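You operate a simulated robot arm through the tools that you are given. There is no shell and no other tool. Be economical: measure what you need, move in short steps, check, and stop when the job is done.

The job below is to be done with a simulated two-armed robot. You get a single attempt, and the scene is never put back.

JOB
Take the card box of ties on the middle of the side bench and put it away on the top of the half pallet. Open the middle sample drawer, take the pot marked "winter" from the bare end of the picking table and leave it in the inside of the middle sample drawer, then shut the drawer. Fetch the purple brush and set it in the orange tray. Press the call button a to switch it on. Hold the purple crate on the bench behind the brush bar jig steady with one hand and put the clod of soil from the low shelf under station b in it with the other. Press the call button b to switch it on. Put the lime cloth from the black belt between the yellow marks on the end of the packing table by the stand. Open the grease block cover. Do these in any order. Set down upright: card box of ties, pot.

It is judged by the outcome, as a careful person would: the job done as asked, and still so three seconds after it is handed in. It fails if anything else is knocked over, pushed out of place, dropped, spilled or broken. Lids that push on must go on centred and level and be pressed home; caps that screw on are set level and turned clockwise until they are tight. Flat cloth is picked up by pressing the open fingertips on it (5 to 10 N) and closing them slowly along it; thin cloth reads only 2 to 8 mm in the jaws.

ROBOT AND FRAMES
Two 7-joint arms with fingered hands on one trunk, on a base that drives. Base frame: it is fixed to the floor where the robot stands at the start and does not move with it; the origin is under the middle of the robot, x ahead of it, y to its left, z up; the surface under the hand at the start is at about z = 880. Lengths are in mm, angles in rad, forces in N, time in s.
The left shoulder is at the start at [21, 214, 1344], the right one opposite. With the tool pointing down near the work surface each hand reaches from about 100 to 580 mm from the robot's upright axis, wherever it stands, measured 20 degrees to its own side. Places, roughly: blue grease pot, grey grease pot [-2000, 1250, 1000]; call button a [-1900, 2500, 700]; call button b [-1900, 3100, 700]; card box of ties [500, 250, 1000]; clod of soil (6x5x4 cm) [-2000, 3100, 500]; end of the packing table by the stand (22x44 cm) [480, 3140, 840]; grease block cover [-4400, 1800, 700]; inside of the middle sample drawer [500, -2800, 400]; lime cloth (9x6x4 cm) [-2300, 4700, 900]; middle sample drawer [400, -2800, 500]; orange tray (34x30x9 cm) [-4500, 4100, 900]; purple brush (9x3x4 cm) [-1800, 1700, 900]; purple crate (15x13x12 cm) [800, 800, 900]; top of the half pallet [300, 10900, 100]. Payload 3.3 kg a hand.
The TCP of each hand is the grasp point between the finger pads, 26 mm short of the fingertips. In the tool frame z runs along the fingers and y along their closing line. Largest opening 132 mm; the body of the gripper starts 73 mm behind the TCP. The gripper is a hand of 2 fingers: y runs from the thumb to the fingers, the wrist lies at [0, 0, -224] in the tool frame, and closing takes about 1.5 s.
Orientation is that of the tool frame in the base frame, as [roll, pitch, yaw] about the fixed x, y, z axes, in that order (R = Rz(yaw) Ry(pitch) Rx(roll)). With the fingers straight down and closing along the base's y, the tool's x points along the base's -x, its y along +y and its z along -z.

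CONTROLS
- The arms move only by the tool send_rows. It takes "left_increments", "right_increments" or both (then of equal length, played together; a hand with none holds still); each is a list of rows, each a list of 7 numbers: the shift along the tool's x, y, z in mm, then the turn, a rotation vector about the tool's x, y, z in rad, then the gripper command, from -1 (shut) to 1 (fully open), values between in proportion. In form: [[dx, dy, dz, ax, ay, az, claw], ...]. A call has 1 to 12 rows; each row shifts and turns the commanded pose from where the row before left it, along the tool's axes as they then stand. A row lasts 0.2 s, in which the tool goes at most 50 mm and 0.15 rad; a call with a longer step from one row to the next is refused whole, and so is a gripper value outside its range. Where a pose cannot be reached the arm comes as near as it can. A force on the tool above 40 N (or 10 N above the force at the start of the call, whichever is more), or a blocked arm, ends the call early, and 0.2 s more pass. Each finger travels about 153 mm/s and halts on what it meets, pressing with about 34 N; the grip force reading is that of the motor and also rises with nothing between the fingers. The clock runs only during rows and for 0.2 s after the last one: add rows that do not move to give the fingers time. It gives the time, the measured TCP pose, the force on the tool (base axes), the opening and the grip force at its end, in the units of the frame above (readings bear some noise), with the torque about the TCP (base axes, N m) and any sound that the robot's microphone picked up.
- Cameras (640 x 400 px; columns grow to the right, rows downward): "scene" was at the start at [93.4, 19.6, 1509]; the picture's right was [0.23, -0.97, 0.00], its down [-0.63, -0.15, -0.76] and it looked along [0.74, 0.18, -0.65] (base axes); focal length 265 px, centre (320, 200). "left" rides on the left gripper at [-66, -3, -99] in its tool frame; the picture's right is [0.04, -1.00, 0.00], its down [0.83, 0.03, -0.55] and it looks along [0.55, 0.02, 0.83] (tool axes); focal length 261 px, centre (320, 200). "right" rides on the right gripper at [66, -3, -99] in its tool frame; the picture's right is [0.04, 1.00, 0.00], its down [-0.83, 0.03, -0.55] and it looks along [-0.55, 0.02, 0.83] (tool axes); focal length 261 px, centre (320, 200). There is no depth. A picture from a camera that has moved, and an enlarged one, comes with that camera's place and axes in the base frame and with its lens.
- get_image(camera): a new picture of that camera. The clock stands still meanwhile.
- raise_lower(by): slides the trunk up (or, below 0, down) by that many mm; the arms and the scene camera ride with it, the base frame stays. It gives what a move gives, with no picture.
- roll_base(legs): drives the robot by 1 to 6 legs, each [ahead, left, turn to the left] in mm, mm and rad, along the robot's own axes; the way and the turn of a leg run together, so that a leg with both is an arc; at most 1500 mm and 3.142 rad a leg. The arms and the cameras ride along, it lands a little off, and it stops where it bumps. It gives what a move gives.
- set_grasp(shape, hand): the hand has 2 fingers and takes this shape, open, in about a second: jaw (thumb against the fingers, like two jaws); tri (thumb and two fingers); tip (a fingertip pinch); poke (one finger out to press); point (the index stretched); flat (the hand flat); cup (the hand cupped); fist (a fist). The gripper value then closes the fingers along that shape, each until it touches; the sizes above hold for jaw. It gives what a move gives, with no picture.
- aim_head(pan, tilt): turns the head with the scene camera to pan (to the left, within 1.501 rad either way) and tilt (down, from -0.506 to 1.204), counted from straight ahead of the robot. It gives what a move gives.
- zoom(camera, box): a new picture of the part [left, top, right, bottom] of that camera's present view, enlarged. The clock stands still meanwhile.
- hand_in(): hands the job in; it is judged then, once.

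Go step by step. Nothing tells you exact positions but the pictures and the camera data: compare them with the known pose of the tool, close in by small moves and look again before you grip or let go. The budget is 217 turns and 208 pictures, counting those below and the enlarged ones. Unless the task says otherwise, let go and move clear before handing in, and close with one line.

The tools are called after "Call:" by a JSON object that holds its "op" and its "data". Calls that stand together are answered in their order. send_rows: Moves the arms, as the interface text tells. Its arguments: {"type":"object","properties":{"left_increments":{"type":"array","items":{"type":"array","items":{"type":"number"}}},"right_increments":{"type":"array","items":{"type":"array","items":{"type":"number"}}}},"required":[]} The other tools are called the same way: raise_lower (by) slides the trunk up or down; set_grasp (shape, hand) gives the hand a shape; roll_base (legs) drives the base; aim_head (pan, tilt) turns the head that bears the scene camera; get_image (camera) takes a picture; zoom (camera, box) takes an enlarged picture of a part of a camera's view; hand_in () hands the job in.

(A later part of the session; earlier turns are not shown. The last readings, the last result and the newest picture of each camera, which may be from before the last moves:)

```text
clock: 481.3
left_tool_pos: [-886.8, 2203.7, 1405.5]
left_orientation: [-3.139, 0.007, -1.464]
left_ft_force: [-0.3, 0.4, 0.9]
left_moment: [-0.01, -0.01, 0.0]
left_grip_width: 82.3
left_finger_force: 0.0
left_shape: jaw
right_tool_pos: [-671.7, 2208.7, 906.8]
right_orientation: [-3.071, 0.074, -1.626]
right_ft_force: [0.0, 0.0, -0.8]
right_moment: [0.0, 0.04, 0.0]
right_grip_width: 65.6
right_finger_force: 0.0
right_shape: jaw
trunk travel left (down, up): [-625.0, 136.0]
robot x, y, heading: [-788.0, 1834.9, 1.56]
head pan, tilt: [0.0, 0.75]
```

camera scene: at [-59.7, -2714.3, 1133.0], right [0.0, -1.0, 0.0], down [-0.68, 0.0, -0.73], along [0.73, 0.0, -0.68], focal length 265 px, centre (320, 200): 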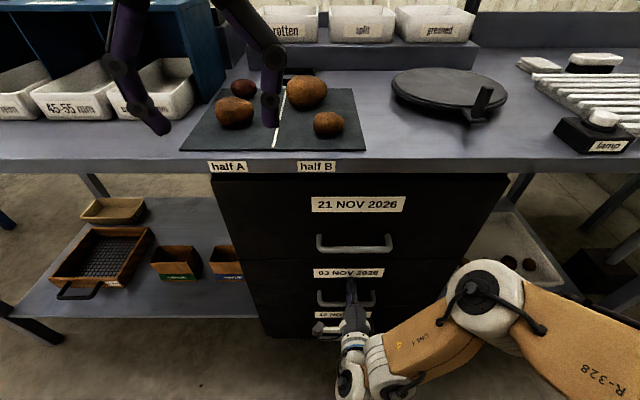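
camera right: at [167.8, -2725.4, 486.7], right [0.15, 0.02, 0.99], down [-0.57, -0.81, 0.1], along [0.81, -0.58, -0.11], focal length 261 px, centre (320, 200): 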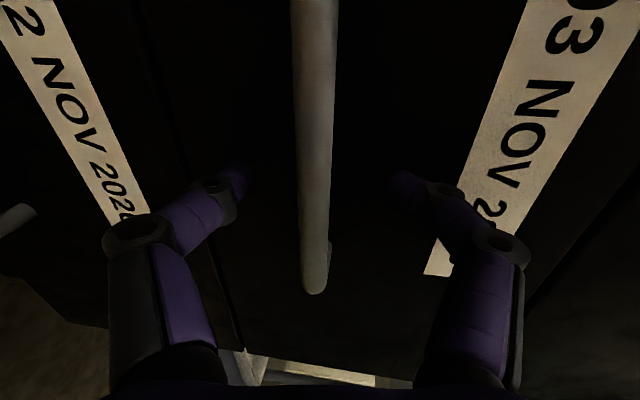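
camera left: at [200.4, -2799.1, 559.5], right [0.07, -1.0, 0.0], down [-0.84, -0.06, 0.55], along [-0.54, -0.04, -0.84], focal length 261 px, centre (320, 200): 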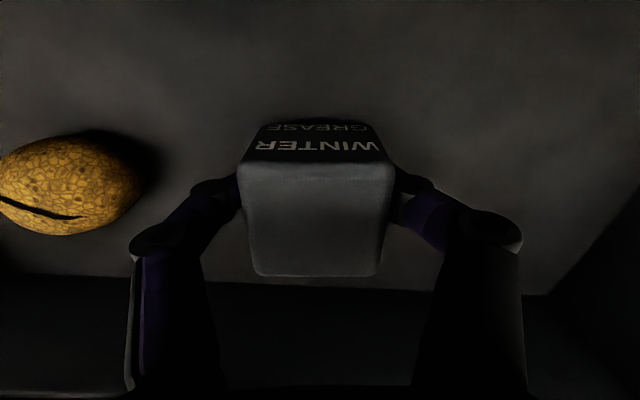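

I turn to face the table, raise the right hand, and approach.

Call:
{"op": "send_rows", "data": {"right_increments": [[0, 0, -45, 0, 0, 0, 0], [0, 0, -45, 0, 0, 0, 0], [0, 0, -45, 0, 0, 0, 0], [0, 0, -45, 0, 0, 0, 0], [0, 0, -45, 0, 0, 0, 0]], "left_increments": [[-20, 0, 45, 0, 0, 0, 1], [-20, 0, 45, 0, 0, 0, 1], [-20, 0, 45, 0, 0, 0, 1], [-20, 0, 45, 0, 0, 0, 1], [-20, 0, 45, 0, 0, 0, 1]]}}

Call:
{"op": "roll_base", "data": {"legs": [[0, 0, 1.582], [530, 0, 0]]}}

Call:
{"op": "aim_head", "data": {"pan": 0.25, "tilt": 0.8}}

Call:
{"op": "get_image", "data": {"camera": "scene"}}

Call:
{"op": "get_image", "data": {"camera": "left"}}

```text
clock: 482.5
left_tool_pos: [-895.2, 2306.5, 1177.9]
left_orientation: [-3.137, 0.005, -1.467]
left_ft_force: [-0.2, 0.3, -0.6]
left_moment: [0.02, -0.02, 0.01]
left_grip_width: 131.8
left_finger_force: 0.0
left_shape: jaw
right_tool_pos: [-698.2, 2239.2, 974.1]
right_orientation: [-3.047, 0.075, -1.638]
right_ft_force: [0.7, 0.2, 0.2]
right_moment: [-0.01, -0.02, 0.0]
right_grip_width: 65.8
right_finger_force: 0.1
right_shape: jaw
right hand out of reach, approached as far as the arm can: row 2, 3, 4, 5
trunk travel left (down, up): [-625.0, 136.0]
robot x, y, heading: [-795.2, 1834.1, 1.556]
head pan, tilt: [0.0, 0.75]
```

```text
clock: 489.4
left_tool_pos: [-1785.2, 1690.6, 1178.5]
left_orientation: [-3.137, 0.005, 0.158]
left_ft_force: [0.3, 0.5, 0.4]
left_moment: [0.02, 0.01, -0.02]
left_grip_width: 131.9
left_finger_force: 0.0
left_shape: jaw
right_tool_pos: [-1730.6, 1891.0, 975.9]
right_orientation: [-3.051, 0.078, -0.012]
right_ft_force: [0.3, 0.0, 0.0]
right_moment: [-0.04, -0.03, -0.02]
right_grip_width: 65.8
right_finger_force: 0.0
right_shape: jaw
trunk travel left (down, up): [-625.0, 136.0]
robot x, y, heading: [-1320.3, 1814.1, -3.098]
head pan, tilt: [0.0, 0.75]
```

```text
clock: 490.2
left_tool_pos: [-1784.2, 1690.3, 1179.0]
left_orientation: [-3.138, 0.005, 0.158]
left_ft_force: [-0.2, -1.0, 0.6]
left_moment: [0.04, -0.03, 0.02]
left_grip_width: 132.2
left_finger_force: 0.1
left_shape: jaw
right_tool_pos: [-1730.5, 1891.1, 976.5]
right_orientation: [-3.049, 0.082, -0.015]
right_ft_force: [-0.5, 0.2, -1.1]
right_moment: [-0.03, 0.0, -0.01]
right_grip_width: 65.8
right_finger_force: 0.0
right_shape: jaw
trunk travel left (down, up): [-625.0, 136.0]
robot x, y, heading: [-1320.4, 1815.2, -3.098]
head pan, tilt: [0.25, 0.799]
```

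```text
52 pictures are left
camera scene: at [-1409.2, 1793.6, 1501.4], right [-0.29, 0.96, 0.0], down [0.69, 0.21, -0.7], along [-0.67, -0.2, -0.72], focal length 265 px, centre (320, 200)
```

scene: 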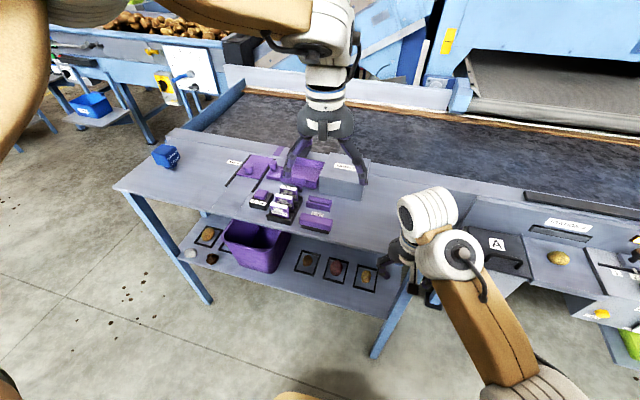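

```text
51 pictures are left
camera left: at [-1849.3, 1682.2, 1279.3], right [-0.12, 0.99, 0.0], down [0.83, 0.1, 0.55], along [0.54, 0.07, -0.84], focal length 261 px, centre (320, 200)
```

left: 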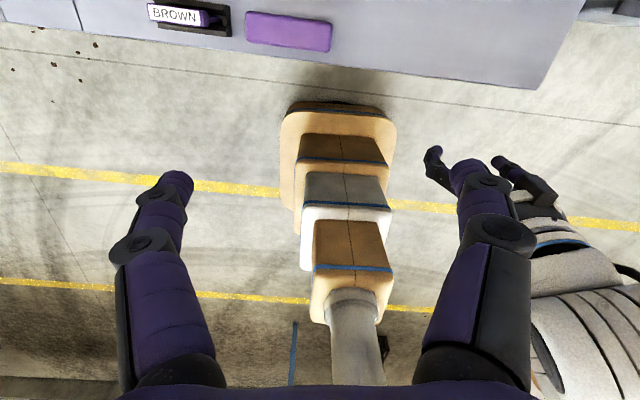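

Call:
{"op": "zoom", "data": {"camera": "scene", "box": [220, 140, 360, 240]}}

```text
4.00 times, centred on (290, 190) of scene
camera zoom: at [-1409.2, 1793.6, 1501.4], right [-0.29, 0.96, 0.0], down [0.69, 0.21, -0.7], along [-0.67, -0.2, -0.72], focal length 1061 px, centre (440, 240)
```

zoom: 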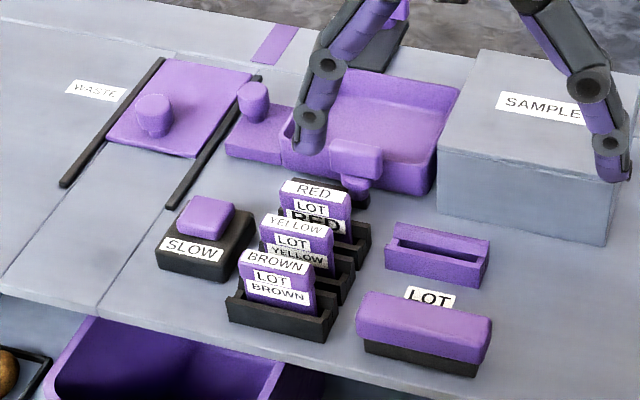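

The purple brush with dark bristles is at about [-1838, 1654], top z ≈ 975, lying along y. I rotate the left hand to grip it across its 30 mm width.

Call:
{"op": "send_rows", "data": {"left_increments": [[0, 0, 0, 0, 0, -0.141, 0.2], [0, 0, 0, 0, 0, -0.141, 0.2], [0, 0, 0, 0, 0, -0.141, 0.2], [0, 0, 0, 0, 0, -0.141, 0.2], [0, 0, 0, 0, 0, -0.141, 0.2], [0, 0, 0, 0, 0, -0.141, 0.2], [0, 0, 0, 0, 0, -0.141, 0.2], [0, 0, 0, 0, 0, -0.141, 0.2], [0, 0, 0, 0, 0, -0.141, 0.2], [0, 0, 0, 0, 0, -0.141, 0.2], [0, 0, 0, 0, 0, 0, 0.2]]}}

Call:
{"op": "send_rows", "data": {"left_increments": [[-18, -27, 0, 0, 0, 0, -0.1], [-18, -27, 0, 0, 0, 0, -0.1], [0, 0, 45, 0, 0, 0, -0.1], [0, 0, 45, 0, 0, 0, -0.1], [0, 0, 0, 0, 0, 0, -0.1]]}}

Call:
{"op": "get_image", "data": {"camera": "left"}}

Call:
{"op": "zoom", "data": {"camera": "scene", "box": [220, 100, 400, 240]}}

```text
clock: 492.6
left_tool_pos: [-1784.3, 1689.8, 1178.5]
left_orientation: [-3.134, -0.004, 1.571]
left_ft_force: [0.0, 0.3, -0.9]
left_moment: [0.0, 0.02, -0.02]
left_grip_width: 79.6
left_finger_force: 0.1
left_shape: jaw
right_tool_pos: [-1730.1, 1891.4, 976.6]
right_orientation: [-3.05, 0.081, -0.015]
right_ft_force: [0.8, 0.2, -0.8]
right_moment: [0.02, 0.02, 0.02]
right_grip_width: 65.8
right_finger_force: 0.0
right_shape: jaw
trunk travel left (down, up): [-625.0, 136.0]
robot x, y, heading: [-1316.3, 1817.9, -3.095]
head pan, tilt: [0.25, 0.799]
```

```text
clock: 493.8
left_tool_pos: [-1823.4, 1664.1, 1086.3]
left_orientation: [-3.134, -0.005, 1.569]
left_ft_force: [-1.1, -1.3, 0.1]
left_moment: [-0.01, 0.02, -0.02]
left_grip_width: 59.7
left_finger_force: 0.0
left_shape: jaw
left hand out of reach, approached as far as the arm can: row 2
right_tool_pos: [-1730.3, 1891.1, 975.6]
right_orientation: [-3.049, 0.081, -0.014]
right_ft_force: [-0.5, 0.4, -0.3]
right_moment: [-0.04, 0.04, -0.01]
right_grip_width: 66.1
right_finger_force: 0.0
right_shape: jaw
trunk travel left (down, up): [-625.0, 136.0]
robot x, y, heading: [-1318.3, 1815.5, -3.098]
head pan, tilt: [0.25, 0.799]
```

```text
49 pictures are left
camera left: at [-1825.5, 1599.1, 1186.7], right [-1.0, 0.04, 0.01], down [0.04, 0.83, 0.56], along [0.02, 0.56, -0.83], focal length 261 px, centre (320, 200)
```

left: 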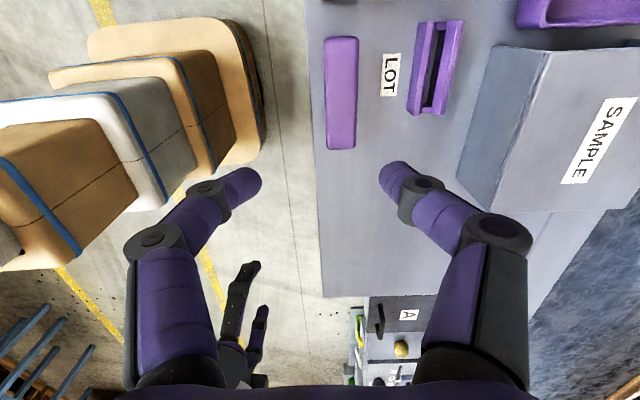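

```text
2.86 times, centred on (310, 170) of scene
camera zoom: at [-1408.9, 1793.6, 1501.4], right [-0.29, 0.96, 0.0], down [0.69, 0.21, -0.7], along [-0.67, -0.2, -0.72], focal length 758 px, centre (349, 286)
```

zoom: 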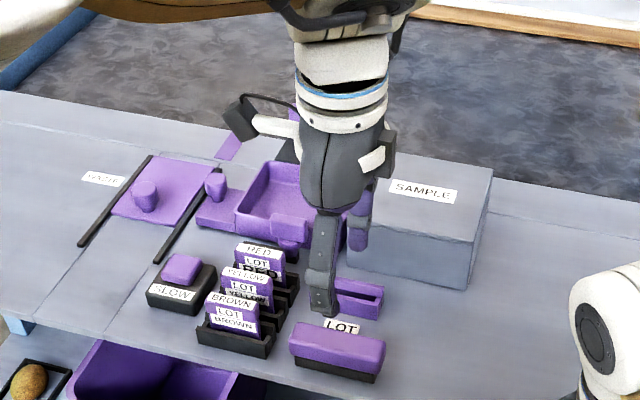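

Brush centre [-1841, 1649]. I drive 40 mm closer, correct and descend.

Call:
{"op": "roll_base", "data": {"legs": [[40, 0, 0]]}}

Call:
{"op": "send_rows", "data": {"left_increments": [[-15, 22, 0, 0, 0, 0, -0.1], [0, 0, 35, 0, 0, 0, -0.1], [0, 0, 25, 0, 0, 0, -0.1], [0, 0, 0, 0, 0, 0, -0.1]]}}

Call:
{"op": "get_image", "data": {"camera": "left"}}

```text
clock: 494.7
left_tool_pos: [-1865.8, 1662.0, 1085.9]
left_orientation: [-3.14, -0.003, 1.569]
left_ft_force: [0.5, -0.2, -0.6]
left_moment: [-0.03, -0.01, 0.02]
left_grip_width: 59.6
left_finger_force: 0.1
left_shape: jaw
right_tool_pos: [-1773.0, 1890.9, 976.0]
right_orientation: [-3.049, 0.078, -0.013]
right_ft_force: [0.4, -0.7, -0.2]
right_moment: [0.02, -0.02, 0.01]
right_grip_width: 66.1
right_finger_force: 0.1
right_shape: jaw
trunk travel left (down, up): [-625.0, 136.0]
robot x, y, heading: [-1360.2, 1818.0, -3.104]
head pan, tilt: [0.25, 0.799]
```

```text
clock: 495.7
left_tool_pos: [-1841.5, 1648.5, 1027.5]
left_orientation: [-3.136, -0.004, 1.57]
left_ft_force: [-0.6, 0.0, 0.1]
left_moment: [-0.02, -0.03, -0.01]
left_grip_width: 59.7
left_finger_force: 0.0
left_shape: jaw
right_tool_pos: [-1771.7, 1890.9, 976.2]
right_orientation: [-3.048, 0.083, -0.014]
right_ft_force: [1.0, -0.3, 0.2]
right_moment: [-0.01, 0.01, 0.0]
right_grip_width: 65.9
right_finger_force: 0.0
right_shape: jaw
trunk travel left (down, up): [-625.0, 136.0]
robot x, y, heading: [-1359.6, 1814.2, -3.094]
head pan, tilt: [0.25, 0.799]
```

```text
47 pictures are left
camera left: at [-1843.6, 1583.9, 1127.5], right [-1.0, 0.04, 0.01], down [0.04, 0.83, 0.56], along [0.02, 0.56, -0.83], focal length 261 px, centre (320, 200)
```

left: 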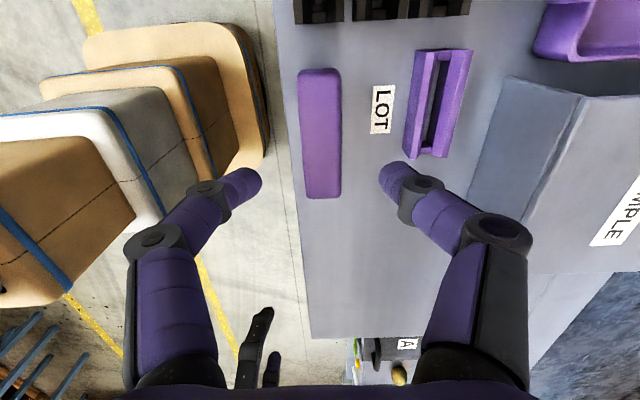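

Aligned. Going down and gripping.

Call:
{"op": "send_rows", "data": {"left_increments": [[-6, 0, 30, 0, 0, 0, -0.1], [0, 0, 31, 0, 0, 0, -0.1], [0, 0, 0, 0, 0, 0, -0.3], [0, 0, 0, 0, 0, 0, -0.5], [0, 0, 0, 0, 0, 0, -0.7], [0, 0, 0, 0, 0, 0, -0.9], [0, 0, 0, 0, 0, 0, -0.9]]}}

Call:
{"op": "send_rows", "data": {"left_increments": [[0, 0, -30, 0, 0, 0, -0.9], [0, 0, -45, 0, 0, 0, -0.9], [0, 0, -45, 0, 0, 0, -0.9], [0, 0, -45, 0, 0, 0, -0.9], [0, 0, 0, 0, 0, 0, -0.9]]}}

Call:
{"op": "get_image", "data": {"camera": "left"}}

```text
clock: 497.3
left_tool_pos: [-1843.9, 1643.0, 966.5]
left_orientation: [-3.134, -0.003, 1.57]
left_ft_force: [-0.1, 0.3, 0.1]
left_moment: [-0.02, 0.01, 0.0]
left_grip_width: 21.1
left_finger_force: 34.2
left_shape: jaw
right_tool_pos: [-1771.9, 1890.5, 977.5]
right_orientation: [-3.049, 0.081, -0.014]
right_ft_force: [0.5, 0.8, -0.7]
right_moment: [-0.04, 0.02, 0.01]
right_grip_width: 66.2
right_finger_force: 0.0
right_shape: jaw
trunk travel left (down, up): [-625.0, 136.0]
robot x, y, heading: [-1363.1, 1816.2, -3.098]
head pan, tilt: [0.25, 0.799]
```

```text
clock: 498.5
left_tool_pos: [-1841.2, 1641.5, 1130.6]
left_orientation: [-3.136, -0.003, 1.57]
left_ft_force: [-0.5, 0.6, -0.4]
left_moment: [0.01, 0.0, 0.03]
left_grip_width: 21.4
left_finger_force: 34.4
left_shape: jaw
right_tool_pos: [-1772.0, 1889.5, 977.2]
right_orientation: [-3.05, 0.082, -0.014]
right_ft_force: [-0.3, -0.4, 0.3]
right_moment: [0.0, -0.02, 0.02]
right_grip_width: 65.9
right_finger_force: 0.1
right_shape: jaw
trunk travel left (down, up): [-625.0, 136.0]
robot x, y, heading: [-1364.9, 1814.9, -3.097]
head pan, tilt: [0.25, 0.799]
```

```text
46 pictures are left
camera left: at [-1843.0, 1575.5, 1230.4], right [-1.0, 0.04, 0.01], down [0.04, 0.83, 0.56], along [0.02, 0.56, -0.83], focal length 261 px, centre (320, 200)
```

left: 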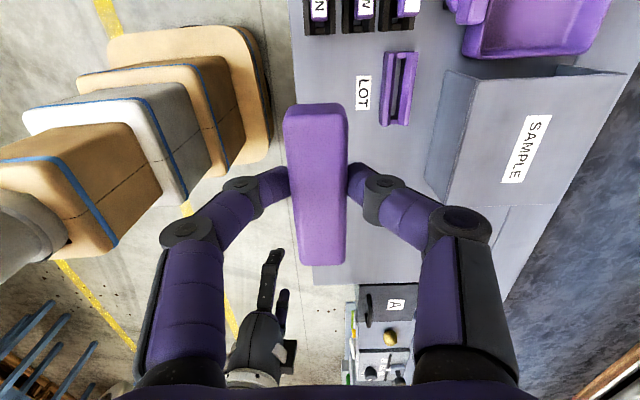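

The brush is held. I need a way around the line to its far side, so I back off and look at the south end.

Call:
{"op": "roll_base", "data": {"legs": [[-500, 0, -0.04], [0, 1500, 0], [0, 500, 0]]}}

Call:
{"op": "aim_head", "data": {"pan": 0.1, "tilt": 0.25}}

Call:
{"op": "get_image", "data": {"camera": "scene"}}

```text
clock: 511.0
left_tool_pos: [-1315.7, -333.4, 1130.5]
left_orientation: [-3.134, -0.004, 1.536]
left_ft_force: [-0.2, 0.0, -0.6]
left_moment: [-0.03, 0.03, 0.03]
left_grip_width: 21.2
left_finger_force: 34.3
left_shape: jaw
right_tool_pos: [-1238.6, -88.7, 976.5]
right_orientation: [-3.047, 0.083, -0.046]
right_ft_force: [-0.3, -0.5, 0.6]
right_moment: [0.01, -0.04, -0.04]
right_grip_width: 65.8
right_finger_force: 0.0
right_shape: jaw
trunk travel left (down, up): [-625.0, 136.0]
robot x, y, heading: [-833.5, -175.1, -3.125]
head pan, tilt: [0.25, 0.799]
```

```text
clock: 512.0
left_tool_pos: [-1316.1, -333.8, 1131.3]
left_orientation: [-3.135, -0.003, 1.535]
left_ft_force: [-0.6, 0.1, -1.1]
left_moment: [0.02, 0.0, -0.01]
left_grip_width: 21.4
left_finger_force: 33.5
left_shape: jaw
right_tool_pos: [-1238.5, -88.6, 976.9]
right_orientation: [-3.046, 0.084, -0.047]
right_ft_force: [-0.1, 0.2, 0.1]
right_moment: [-0.05, -0.02, -0.01]
right_grip_width: 66.0
right_finger_force: 0.0
right_shape: jaw
trunk travel left (down, up): [-625.0, 136.0]
robot x, y, heading: [-832.7, -175.6, -3.132]
head pan, tilt: [0.099, 0.25]
```

```text
45 pictures are left
camera scene: at [-934.8, -185.8, 1550.4], right [-0.11, 0.99, 0.0], down [0.25, 0.03, -0.97], along [-0.96, -0.11, -0.25], focal length 265 px, centre (320, 200)
```

scene: 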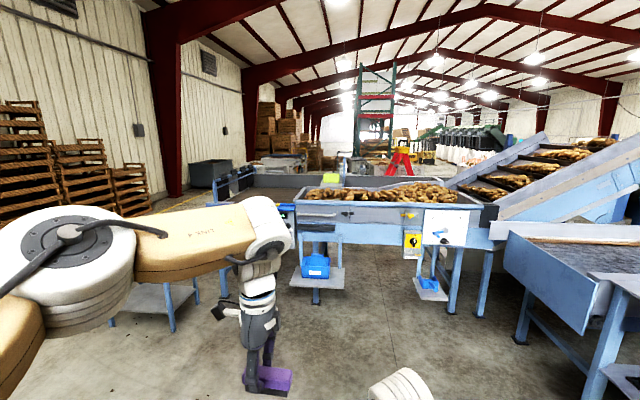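

The hopper ends around y ≈ -1400 with a small table to about y ≈ -2100; open floor beyond. I go round at y ≈ -2700.

Call:
{"op": "roll_base", "data": {"legs": [[0, 1400, 0], [0, 1150, 0], [1500, 0, 0], [1300, 0, 0]]}}

Call:
{"op": "aim_head", "data": {"pan": -0.9, "tilt": 0.25}}

Call:
{"op": "get_image", "data": {"camera": "scene"}}

```text
clock: 537.6
left_tool_pos: [-4052.1, -2980.0, 1130.4]
left_orientation: [-3.135, -0.002, 1.557]
left_ft_force: [-0.7, -0.2, -1.0]
left_moment: [0.02, 0.05, 0.01]
left_grip_width: 21.2
left_finger_force: 33.3
left_shape: jaw
right_tool_pos: [-3979.7, -2732.0, 976.3]
right_orientation: [-3.049, 0.082, -0.029]
right_ft_force: [-0.7, -1.0, 0.4]
right_moment: [-0.04, 0.0, -0.01]
right_grip_width: 65.9
right_finger_force: 0.0
right_shape: jaw
trunk travel left (down, up): [-625.0, 136.0]
robot x, y, heading: [-3570.7, -2816.4, -3.109]
head pan, tilt: [0.099, 0.25]
```

```text
clock: 538.9
left_tool_pos: [-4052.5, -2979.9, 1130.7]
left_orientation: [-3.134, -0.003, 1.556]
left_ft_force: [0.1, 0.0, -0.6]
left_moment: [-0.04, 0.0, 0.02]
left_grip_width: 21.1
left_finger_force: 34.0
left_shape: jaw
right_tool_pos: [-3979.3, -2732.2, 976.2]
right_orientation: [-3.047, 0.081, -0.028]
right_ft_force: [0.2, -0.3, 0.5]
right_moment: [0.04, 0.01, -0.02]
right_grip_width: 65.9
right_finger_force: 0.2
right_shape: jaw
trunk travel left (down, up): [-625.0, 136.0]
robot x, y, heading: [-3568.2, -2814.4, -3.113]
head pan, tilt: [-0.901, 0.25]
```

```text
44 pictures are left
camera scene: at [-3641.4, -2741.7, 1550.5], right [0.76, 0.64, 0.0], down [0.16, -0.19, -0.97], along [-0.62, 0.74, -0.25], focal length 265 px, centre (320, 200)
```

scene: 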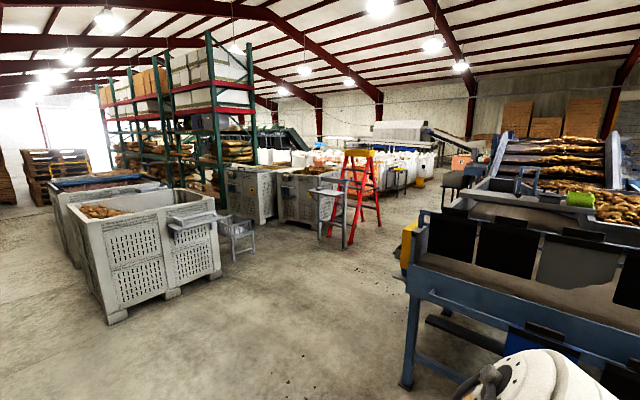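

There's a clear aisle along x ≈ -4900 on the far side. I drive up it toward the grease block.

Call:
{"op": "roll_base", "data": {"legs": [[1330, 0, 0], [0, 0, -1.6], [1500, 0, 0], [1500, 0, 0], [700, 0, 0]]}}

Call:
{"op": "aim_head", "data": {"pan": -0.5, "tilt": 0.4}}

Call:
{"op": "get_image", "data": {"camera": "scene"}}

```text
clock: 566.7
left_tool_pos: [-5120.9, 1286.9, 1130.9]
left_orientation: [-3.135, -0.004, -0.017]
left_ft_force: [0.7, 0.4, -1.0]
left_moment: [-0.02, 0.02, 0.02]
left_grip_width: 21.0
left_finger_force: 33.6
left_shape: jaw
right_tool_pos: [-4874.4, 1213.9, 977.0]
right_orientation: [-3.048, 0.082, -1.6]
right_ft_force: [-0.1, -0.6, 0.4]
right_moment: [-0.03, 0.0, 0.02]
right_grip_width: 66.2
right_finger_force: 0.1
right_shape: jaw
trunk travel left (down, up): [-625.0, 136.0]
robot x, y, heading: [-4956.2, 808.0, 1.599]
head pan, tilt: [-0.901, 0.25]
```

```text
clock: 567.6
left_tool_pos: [-5121.4, 1285.5, 1130.1]
left_orientation: [-3.134, -0.004, -0.017]
left_ft_force: [-0.2, 0.1, -1.0]
left_moment: [0.01, 0.0, -0.02]
left_grip_width: 21.1
left_finger_force: 33.7
left_shape: jaw
right_tool_pos: [-4873.4, 1212.5, 976.7]
right_orientation: [-3.047, 0.082, -1.6]
right_ft_force: [0.2, -0.6, 0.1]
right_moment: [0.01, 0.0, -0.03]
right_grip_width: 66.0
right_finger_force: 0.0
right_shape: jaw
trunk travel left (down, up): [-625.0, 136.0]
robot x, y, heading: [-4957.8, 802.5, 1.601]
head pan, tilt: [-0.499, 0.4]
```

```text
43 pictures are left
camera scene: at [-4913.4, 897.2, 1536.5], right [0.89, -0.46, 0.0], down [-0.18, -0.35, -0.92], along [0.42, 0.82, -0.39], focal length 265 px, centre (320, 200)
```

scene: 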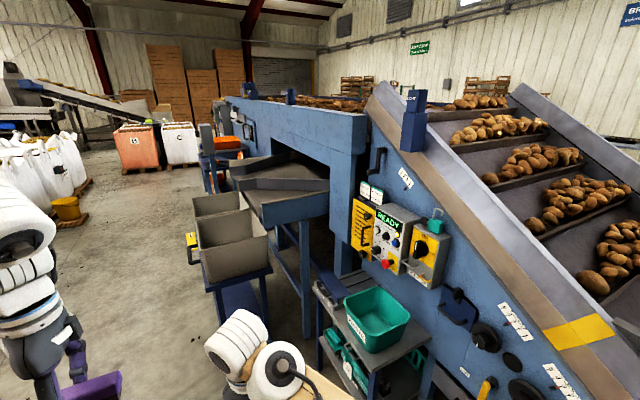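

I see the conveyor side with a READY panel. The grease block should be around pixel (330, 275). Enlarging.

Call:
{"op": "zoom", "data": {"camera": "scene", "box": [270, 170, 450, 330]}}

Call:
{"op": "zoom", "data": {"camera": "scene", "box": [180, 90, 330, 210]}}

```text
2.50 times, centred on (360, 250) of scene
camera zoom: at [-4913.4, 897.2, 1536.5], right [0.89, -0.46, 0.0], down [-0.18, -0.35, -0.92], along [0.42, 0.82, -0.39], focal length 663 px, centre (220, 75)
```

zoom: 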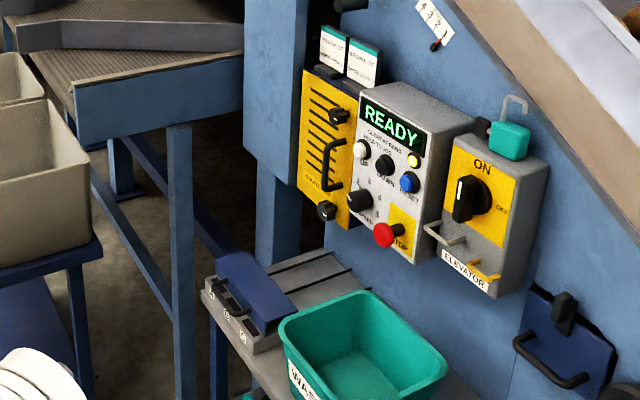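

```text
3.33 times, centred on (255, 150) of scene
camera zoom: at [-4913.4, 897.2, 1536.5], right [0.89, -0.46, 0.0], down [-0.18, -0.35, -0.92], along [0.42, 0.82, -0.39], focal length 884 px, centre (537, 367)
```

zoom: 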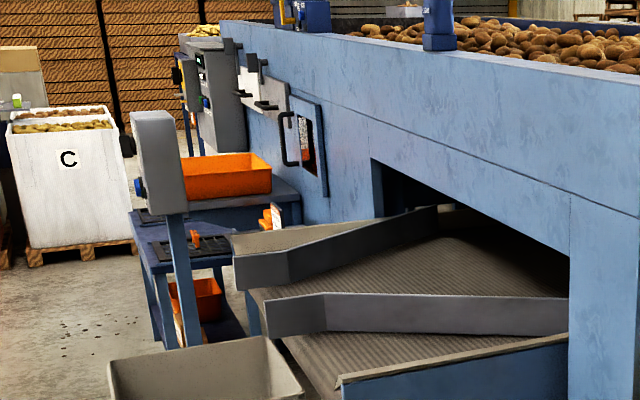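

The cover is the blue plate on the grey block at about [-4450, 1690, 700]; the orange tray is further on. Grey bins stick out to x ≈ -5000 around y 2400, so I move on a bit and check the left side before sidestepping.

Call:
{"op": "roll_base", "data": {"legs": [[750, 0, -0.03]]}}

Call:
{"op": "aim_head", "data": {"pan": 0.35, "tilt": 0.4}}

Call:
{"op": "get_image", "data": {"camera": "scene"}}

```text
clock: 571.7
left_tool_pos: [-5116.3, 2044.7, 1128.9]
left_orientation: [-3.138, -0.004, -0.047]
left_ft_force: [-0.3, 0.7, -1.6]
left_moment: [-0.02, 0.02, 0.0]
left_grip_width: 21.4
left_finger_force: 33.8
left_shape: jaw
right_tool_pos: [-4869.9, 1963.5, 975.3]
right_orientation: [-3.047, 0.083, -1.63]
right_ft_force: [0.7, 0.5, -0.5]
right_moment: [0.0, -0.03, -0.01]
right_grip_width: 65.6
right_finger_force: 0.1
right_shape: jaw
trunk travel left (down, up): [-625.0, 136.0]
robot x, y, heading: [-4965.0, 1558.7, 1.564]
head pan, tilt: [-0.499, 0.4]
```

```text
clock: 572.9
left_tool_pos: [-5116.2, 2044.1, 1131.1]
left_orientation: [-3.134, -0.002, -0.046]
left_ft_force: [-0.7, -0.5, 0.1]
left_moment: [0.02, 0.0, 0.01]
left_grip_width: 21.0
left_finger_force: 33.5
left_shape: jaw
right_tool_pos: [-4871.0, 1963.9, 976.9]
right_orientation: [-3.047, 0.082, -1.63]
right_ft_force: [-0.7, 0.2, -0.8]
right_moment: [0.0, 0.03, 0.02]
right_grip_width: 66.0
right_finger_force: 0.1
right_shape: jaw
trunk travel left (down, up): [-625.0, 136.0]
robot x, y, heading: [-4962.3, 1555.8, 1.566]
head pan, tilt: [0.351, 0.4]
```

```text
40 pictures are left
camera scene: at [-4996.4, 1655.2, 1536.5], right [0.94, 0.34, 0.0], down [0.13, -0.37, -0.92], along [-0.31, 0.87, -0.39], focal length 265 px, centre (320, 200)
```

scene: 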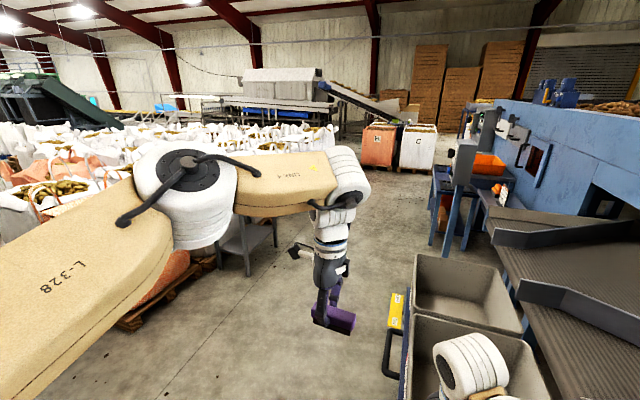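

The aisle is clear to the left. I sidestep to x ≈ -5550, drive up to the orange tray and face it.

Call:
{"op": "roll_base", "data": {"legs": [[0, 580, 0], [1250, 0, 0], [1100, 0, 0], [0, 0, -1.566]]}}

Call:
{"op": "aim_head", "data": {"pan": 0.1, "tilt": 0.5}}

Call:
{"op": "get_image", "data": {"camera": "scene"}}

```text
clock: 591.3
left_tool_pos: [-4988.3, 4077.1, 1130.8]
left_orientation: [-3.134, -0.004, -1.649]
left_ft_force: [0.3, -0.7, -0.9]
left_moment: [0.04, 0.01, -0.02]
left_grip_width: 20.9
left_finger_force: 34.0
left_shape: jaw
right_tool_pos: [-5075.7, 3833.9, 977.7]
right_orientation: [-3.049, 0.082, 3.05]
right_ft_force: [-0.4, 0.4, 0.8]
right_moment: [0.02, -0.05, 0.0]
right_grip_width: 65.7
right_finger_force: 0.0
right_shape: jaw
trunk travel left (down, up): [-625.0, 136.0]
robot x, y, heading: [-5478.3, 3940.8, -0.031]
head pan, tilt: [0.351, 0.4]
```

```text
clock: 592.1
left_tool_pos: [-4988.5, 4077.7, 1131.3]
left_orientation: [-3.134, -0.004, -1.649]
left_ft_force: [0.6, -0.1, -1.6]
left_moment: [0.01, -0.01, 0.01]
left_grip_width: 20.8
left_finger_force: 34.1
left_shape: jaw
right_tool_pos: [-5077.6, 3835.3, 976.6]
right_orientation: [-3.047, 0.082, 3.051]
right_ft_force: [0.2, -0.4, -0.1]
right_moment: [-0.04, 0.03, 0.0]
right_grip_width: 65.7
right_finger_force: 0.0
right_shape: jaw
trunk travel left (down, up): [-625.0, 136.0]
robot x, y, heading: [-5481.3, 3938.4, -0.036]
head pan, tilt: [0.099, 0.499]
```

```text
39 pictures are left
camera scene: at [-5378.3, 3945.8, 1527.4], right [0.07, -1.0, 0.0], down [-0.48, -0.03, -0.88], along [0.88, 0.06, -0.48], focal length 265 px, centre (320, 200)
```

scene: 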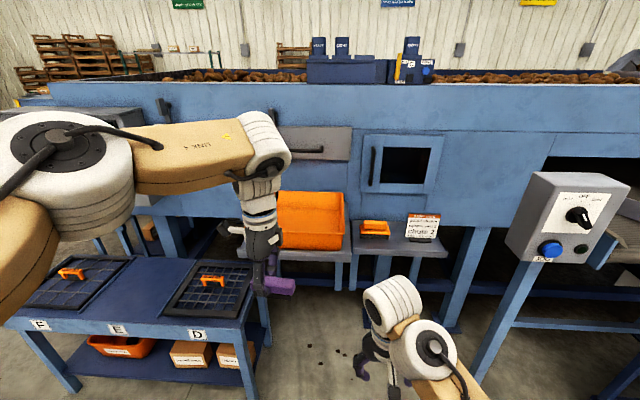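

The orange tray is at about [-4420, 4040] on a table. I raise the trunk so the right hand clears the table items, straighten up and drive in.

Call:
{"op": "raise_lower", "data": {"by": 130}}

Call:
{"op": "roll_base", "data": {"legs": [[0, 0, 0.036], [430, -5, 0]]}}

Call:
{"op": "aim_head", "data": {"pan": 0.15, "tilt": 0.75}}

Call:
{"op": "get_image", "data": {"camera": "scene"}}

Call:
{"op": "get_image", "data": {"camera": "left"}}

```text
clock: 593.6
left_tool_pos: [-4989.1, 4077.1, 1258.8]
left_orientation: [-3.136, -0.004, -1.65]
left_ft_force: [-0.9, 0.3, -1.2]
left_moment: [0.01, 0.03, -0.01]
left_grip_width: 20.9
left_finger_force: 33.4
left_shape: jaw
right_tool_pos: [-5072.9, 3817.1, 1102.5]
right_orientation: [-3.02, 0.085, 3.038]
right_ft_force: [-1.3, -0.2, 0.9]
right_moment: [0.01, -0.02, 0.01]
right_grip_width: 65.8
right_finger_force: 0.1
right_shape: jaw
trunk travel left (down, up): [-755.0, 6.0]
robot x, y, heading: [-5480.4, 3941.8, -0.036]
head pan, tilt: [0.099, 0.499]
```

```text
clock: 596.6
left_tool_pos: [-4563.1, 4083.2, 1259.9]
left_orientation: [-3.138, -0.002, -1.624]
left_ft_force: [0.0, -0.5, -0.5]
left_moment: [0.01, 0.02, -0.01]
left_grip_width: 20.7
left_finger_force: 34.3
left_shape: jaw
right_tool_pos: [-4639.9, 3822.9, 1102.5]
right_orientation: [-3.022, 0.087, 3.066]
right_ft_force: [0.2, 0.3, 0.2]
right_moment: [0.0, -0.02, 0.01]
right_grip_width: 66.0
right_finger_force: 0.1
right_shape: jaw
trunk travel left (down, up): [-755.0, 6.0]
robot x, y, heading: [-5050.1, 3934.7, -0.012]
head pan, tilt: [0.099, 0.499]
```

```text
clock: 597.4
left_tool_pos: [-4563.1, 4083.7, 1261.0]
left_orientation: [-3.135, -0.003, -1.623]
left_ft_force: [0.3, 0.1, -1.7]
left_moment: [0.01, -0.01, 0.01]
left_grip_width: 20.3
left_finger_force: 33.9
left_shape: jaw
right_tool_pos: [-4640.4, 3822.0, 1102.7]
right_orientation: [-3.02, 0.089, 3.063]
right_ft_force: [-0.4, -0.1, -0.6]
right_moment: [0.01, -0.01, 0.0]
right_grip_width: 66.0
right_finger_force: 0.0
right_shape: jaw
trunk travel left (down, up): [-755.0, 6.0]
robot x, y, heading: [-5048.8, 3931.9, -0.01]
head pan, tilt: [0.15, 0.75]
```

```text
38 pictures are left
camera scene: at [-4959.2, 3945.7, 1635.5], right [0.14, -0.99, 0.0], down [-0.67, -0.1, -0.73], along [0.72, 0.1, -0.68], focal length 265 px, centre (320, 200)
```

scene: 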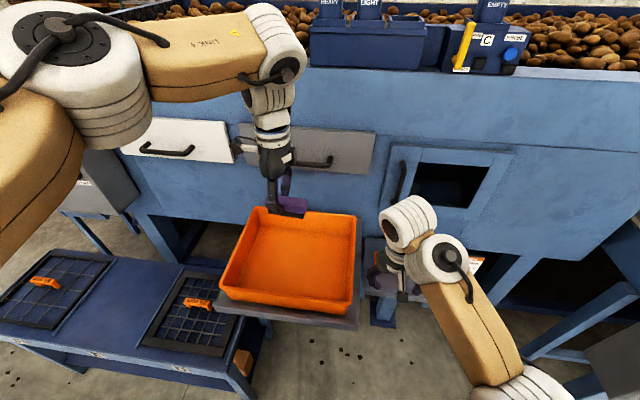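

```text
37 pictures are left
camera left: at [-4557.7, 4149.4, 1360.2], right [1.0, -0.09, 0.01], down [-0.08, -0.83, 0.56], along [-0.05, -0.55, -0.83], focal length 261 px, centre (320, 200)
```

left: 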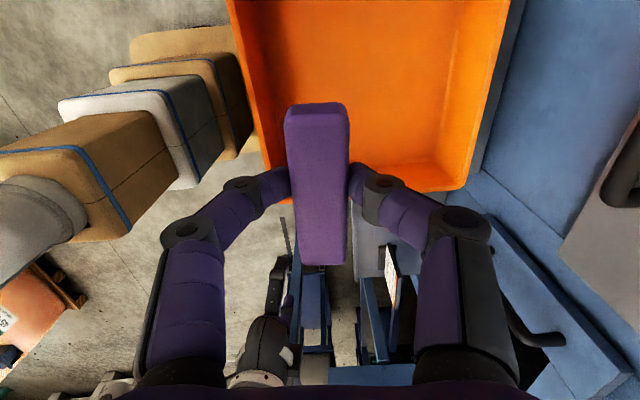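

The brush is above the tray (x -4668…-4315, y 3903…4230). I move it 30 mm inward and lower.

Call:
{"op": "send_rows", "data": {"left_increments": [[0, -30, 0, 0, 0, 0, -0.9], [0, 0, 40, 0, 0, 0, -0.9], [0, 0, 40, 0, 0, 0, -0.9], [0, 0, 40, 0, 0, 0, -0.9], [0, 0, 40, 0, 0, 0, -0.9], [0, 0, 40, 0, 0, 0, -0.9], [0, 0, 0, 0, 0, 0, -0.9]]}}

Call:
{"op": "raise_lower", "data": {"by": -80}}

Call:
{"op": "get_image", "data": {"camera": "scene"}}

```text
clock: 599.0
left_tool_pos: [-4539.7, 4077.3, 1075.6]
left_orientation: [-3.134, -0.003, -1.623]
left_ft_force: [1.0, 0.3, -0.7]
left_moment: [-0.01, 0.04, 0.0]
left_grip_width: 20.8
left_finger_force: 33.7
left_shape: jaw
left hand out of reach, approached as far as the arm can: row 6
right_tool_pos: [-4640.2, 3822.8, 1103.2]
right_orientation: [-3.016, 0.088, 3.063]
right_ft_force: [0.2, -0.1, 0.7]
right_moment: [-0.02, -0.01, 0.01]
right_grip_width: 66.1
right_finger_force: 0.1
right_shape: jaw
trunk travel left (down, up): [-755.0, 6.0]
robot x, y, heading: [-5051.3, 3938.1, -0.007]
head pan, tilt: [0.15, 0.75]
```

```text
clock: 600.2
left_tool_pos: [-4541.0, 4078.0, 993.9]
left_orientation: [-3.136, -0.003, -1.623]
left_ft_force: [0.0, 0.4, -0.6]
left_moment: [0.01, 0.0, 0.0]
left_grip_width: 20.8
left_finger_force: 33.9
left_shape: jaw
right_tool_pos: [-4641.7, 3823.3, 1022.9]
right_orientation: [-3.02, 0.088, 3.064]
right_ft_force: [0.1, 0.7, 0.2]
right_moment: [0.03, 0.03, -0.01]
right_grip_width: 66.0
right_finger_force: 0.1
right_shape: jaw
trunk travel left (down, up): [-675.0, 86.0]
robot x, y, heading: [-5052.4, 3932.7, -0.007]
head pan, tilt: [0.15, 0.75]
```

```text
36 pictures are left
camera scene: at [-4958.7, 3945.7, 1555.5], right [0.14, -0.99, 0.0], down [-0.68, -0.1, -0.73], along [0.72, 0.1, -0.68], focal length 265 px, centre (320, 200)
```

scene: 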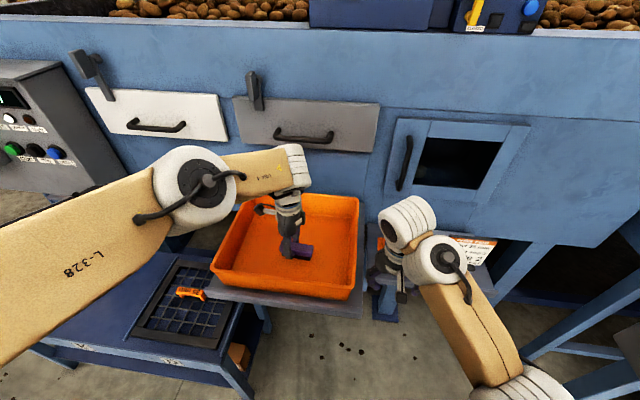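

I drive 45 mm closer (pulling the hand back equally) for more reach and continue down.

Call:
{"op": "roll_base", "data": {"legs": [[45, 0, 0]]}}

Call:
{"op": "send_rows", "data": {"left_increments": [[0, 30, 10, 0, 0, 0, -0.9], [0, 0, 25, 0, 0, 0, -0.9], [0, 0, 15, 0, 0, 0, -0.9], [0, 0, 6, 0, 0, 0, -0.9], [0, 0, 5, 0, 0, 0, -0.9], [0, 0, 5, 0, 0, 0, -0.9], [0, 0, 5, 0, 0, 0, -0.9], [0, 0, 5, 0, 0, 0, -0.9], [0, 0, 0, 0, 0, 0, -0.9]]}}

Call:
{"op": "zoom", "data": {"camera": "scene", "box": [200, 160, 380, 310]}}

```text
clock: 601.1
left_tool_pos: [-4493.4, 4077.0, 991.9]
left_orientation: [-3.139, -0.003, -1.622]
left_ft_force: [0.4, 0.9, -0.8]
left_moment: [0.0, 0.05, 0.01]
left_grip_width: 20.9
left_finger_force: 34.0
left_shape: jaw
right_tool_pos: [-4594.0, 3822.7, 1021.9]
right_orientation: [-3.02, 0.086, 3.064]
right_ft_force: [0.7, 0.3, 0.4]
right_moment: [0.01, 0.03, 0.02]
right_grip_width: 65.5
right_finger_force: 0.0
right_shape: jaw
trunk travel left (down, up): [-675.0, 86.0]
robot x, y, heading: [-5005.6, 3933.7, -0.007]
head pan, tilt: [0.15, 0.75]
```

```text
clock: 601.7
left_tool_pos: [-4525.2, 4078.2, 967.7]
left_orientation: [-3.123, -0.003, -1.619]
left_ft_force: [-4.2, 2.0, 27.7]
left_moment: [0.03, 0.22, 0.0]
left_grip_width: 27.8
left_finger_force: 33.9
left_shape: jaw
right_tool_pos: [-4599.3, 3823.1, 1025.3]
right_orientation: [-3.022, 0.09, 3.066]
right_ft_force: [0.7, -0.1, 0.3]
right_moment: [-0.02, -0.01, 0.0]
right_grip_width: 65.9
right_finger_force: 0.0
right_shape: jaw
trunk travel left (down, up): [-675.0, 86.0]
robot x, y, heading: [-5003.9, 3932.6, -0.002]
head pan, tilt: [0.15, 0.75]
stopped in row 3 (left hand): the force on the tool passed its limit at 56 N (the readings are from after the stop); the commanded pose is now the measured one
```

```text
2.67 times, centred on (290, 235) of scene
camera zoom: at [-4916.9, 3944.7, 1555.8], right [0.14, -0.99, 0.0], down [-0.67, -0.1, -0.73], along [0.73, 0.1, -0.68], focal length 708 px, centre (400, 107)
```

zoom: 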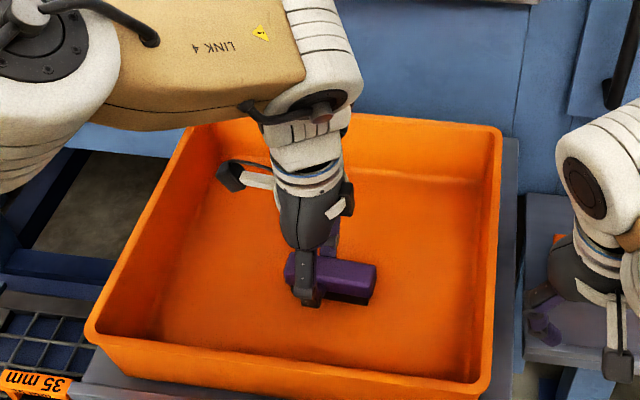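

The brush rests on the tray floor. Releasing and rising.

Call:
{"op": "send_rows", "data": {"left_increments": [[0, 0, -2, 0, 0, 0, -0.4], [0, 0, 0, 0, 0, 0, -0.2], [0, 0, 0, 0, 0, 0, -0.1], [0, 0, 0, 0, 0, 0, -0.1], [0, 0, -30, 0, 0, 0, -0.1], [0, 0, -45, 0, 0, 0, -0.1], [0, 0, -45, 0, 0, 0, -0.1], [0, 0, -45, 0, 0, 0, -0.1]]}}

Call:
{"op": "get_image", "data": {"camera": "scene"}}

```text
clock: 603.5
left_tool_pos: [-4527.7, 4082.3, 1133.9]
left_orientation: [-3.127, -0.003, -1.62]
left_ft_force: [0.6, 0.8, -0.5]
left_moment: [0.01, -0.02, -0.02]
left_grip_width: 59.2
left_finger_force: 0.1
left_shape: jaw
right_tool_pos: [-4595.8, 3821.9, 1023.3]
right_orientation: [-3.022, 0.088, 3.064]
right_ft_force: [0.2, -0.6, 0.3]
right_moment: [0.05, 0.02, -0.03]
right_grip_width: 65.9
right_finger_force: 0.1
right_shape: jaw
trunk travel left (down, up): [-675.0, 86.0]
robot x, y, heading: [-5001.9, 3933.5, -0.006]
head pan, tilt: [0.15, 0.75]
```

```text
34 pictures are left
camera scene: at [-4914.1, 3945.1, 1555.4], right [0.14, -0.99, 0.0], down [-0.68, -0.1, -0.73], along [0.72, 0.1, -0.68], focal length 265 px, centre (320, 200)
```

scene: 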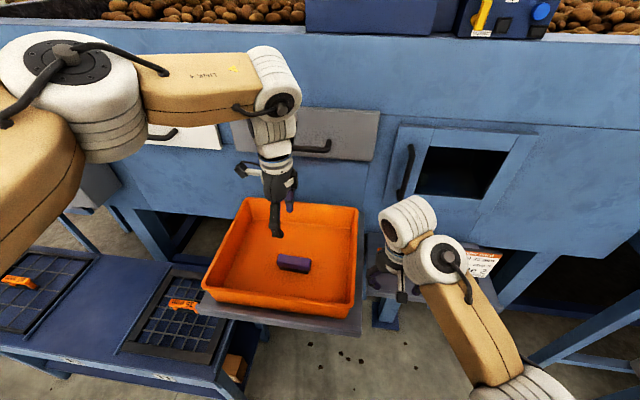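

The brush lies in the orange tray. Now the grease block cover: I restore the left hand, back off and slide down to y ≈ 1560.

Call:
{"op": "send_rows", "data": {"left_increments": [[0, 0, 0, 0, 0, 0.141, -0.1], [0, 0, 0, 0, 0, 0.141, -0.1], [0, 0, 0, 0, 0, 0.141, -0.1], [0, 0, 0, 0, 0, 0.141, -0.1], [0, 0, 0, 0, 0, 0.141, -0.1], [0, 0, 0, 0, 0, 0.141, -0.1], [0, 0, 0, 0, 0, 0.141, -0.1], [0, 0, 0, 0, 0, 0.141, -0.1], [0, 0, 0, 0, 0, 0.141, -0.1], [0, 0, 0, 0, 0, 0.141, -0.1], [0, 0, 0, 0, 0, 0.1, -0.1]]}}

Call:
{"op": "roll_base", "data": {"legs": [[-500, 0, 0], [0, -1400, 0], [0, -970, 0]]}}

Call:
{"op": "aim_head", "data": {"pan": 0.1, "tilt": 0.55}}

Call:
{"op": "get_image", "data": {"camera": "scene"}}

```text
clock: 605.9
left_tool_pos: [-4527.2, 4079.9, 1133.3]
left_orientation: [-3.137, 0.013, -3.132]
left_ft_force: [-0.8, 0.4, -0.3]
left_moment: [0.0, -0.04, -0.02]
left_grip_width: 59.2
left_finger_force: 0.0
left_shape: jaw
right_tool_pos: [-4595.8, 3821.4, 1023.5]
right_orientation: [-3.022, 0.087, 3.065]
right_ft_force: [0.7, -0.7, 0.2]
right_moment: [-0.02, 0.04, 0.01]
right_grip_width: 65.9
right_finger_force: 0.1
right_shape: jaw
trunk travel left (down, up): [-675.0, 86.0]
robot x, y, heading: [-5004.9, 3934.5, -0.006]
head pan, tilt: [0.15, 0.75]
```

```text
clock: 620.2
left_tool_pos: [-5002.1, 1711.2, 1132.9]
left_orientation: [-3.137, 0.014, -3.103]
left_ft_force: [0.0, 0.0, -0.6]
left_moment: [0.01, 0.0, 0.01]
left_grip_width: 58.9
left_finger_force: 0.0
left_shape: jaw
right_tool_pos: [-5064.0, 1453.7, 1023.8]
right_orientation: [-3.021, 0.087, 3.09]
right_ft_force: [-0.4, -0.2, 0.9]
right_moment: [0.01, 0.02, 0.0]
right_grip_width: 65.9
right_finger_force: 0.0
right_shape: jaw
trunk travel left (down, up): [-675.0, 86.0]
robot x, y, heading: [-5479.0, 1554.9, 0.017]
head pan, tilt: [0.15, 0.75]
```

```text
clock: 620.9
left_tool_pos: [-5001.8, 1711.7, 1132.1]
left_orientation: [-3.137, 0.014, -3.104]
left_ft_force: [0.3, 1.2, 0.2]
left_moment: [-0.03, 0.02, -0.01]
left_grip_width: 58.6
left_finger_force: 0.0
left_shape: jaw
right_tool_pos: [-5064.1, 1452.9, 1024.0]
right_orientation: [-3.02, 0.087, 3.092]
right_ft_force: [0.0, 0.6, -0.7]
right_moment: [0.0, -0.04, -0.03]
right_grip_width: 66.0
right_finger_force: 0.0
right_shape: jaw
trunk travel left (down, up): [-675.0, 86.0]
robot x, y, heading: [-5474.5, 1554.5, 0.019]
head pan, tilt: [0.099, 0.55]
```

```text
33 pictures are left
camera scene: at [-5377.3, 1564.7, 1572.7], right [0.12, -0.99, 0.0], down [-0.52, -0.06, -0.85], along [0.85, 0.1, -0.52], focal length 265 px, centre (320, 200)
```

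scene: 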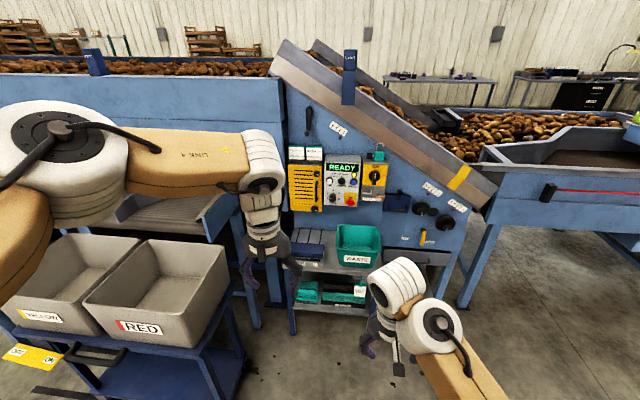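

Call:
{"op": "zoom", "data": {"camera": "scene", "box": [270, 210, 390, 310]}}

Call:
{"op": "roll_base", "data": {"legs": [[440, 0, -0.019]]}}

Call:
{"op": "get_image", "data": {"camera": "left"}}

```text
4.00 times, centred on (330, 260) of scene
camera zoom: at [-5377.3, 1564.7, 1572.7], right [0.12, -0.99, 0.0], down [-0.52, -0.06, -0.85], along [0.85, 0.1, -0.52], focal length 1061 px, centre (280, -40)
```

zoom: 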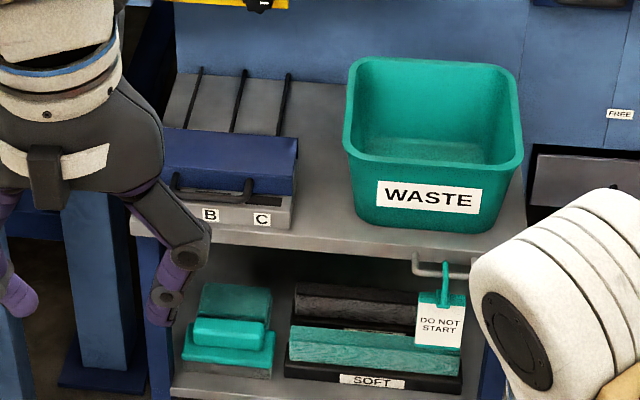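

```text
clock: 623.6
left_tool_pos: [-4553.4, 1715.2, 1132.1]
left_orientation: [-3.136, 0.013, -3.111]
left_ft_force: [-0.7, 0.0, -0.8]
left_moment: [-0.01, 0.01, 0.01]
left_grip_width: 58.8
left_finger_force: 0.1
left_shape: jaw
right_tool_pos: [-4617.0, 1457.7, 1023.8]
right_orientation: [-3.022, 0.086, 3.083]
right_ft_force: [0.4, 0.5, 0.3]
right_moment: [-0.01, 0.04, -0.02]
right_grip_width: 65.8
right_finger_force: 0.1
right_shape: jaw
trunk travel left (down, up): [-675.0, 86.0]
robot x, y, heading: [-5027.8, 1561.3, 0.011]
head pan, tilt: [0.099, 0.55]
```

```text
31 pictures are left
camera left: at [-4488.8, 1715.4, 1232.4], right [-0.01, -1.0, 0.0], down [-0.84, 0.01, 0.54], along [-0.54, 0.0, -0.84], focal length 261 px, centre (320, 200)
```

left: 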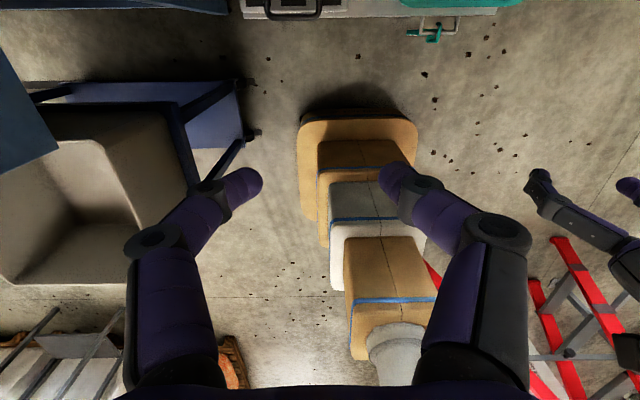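

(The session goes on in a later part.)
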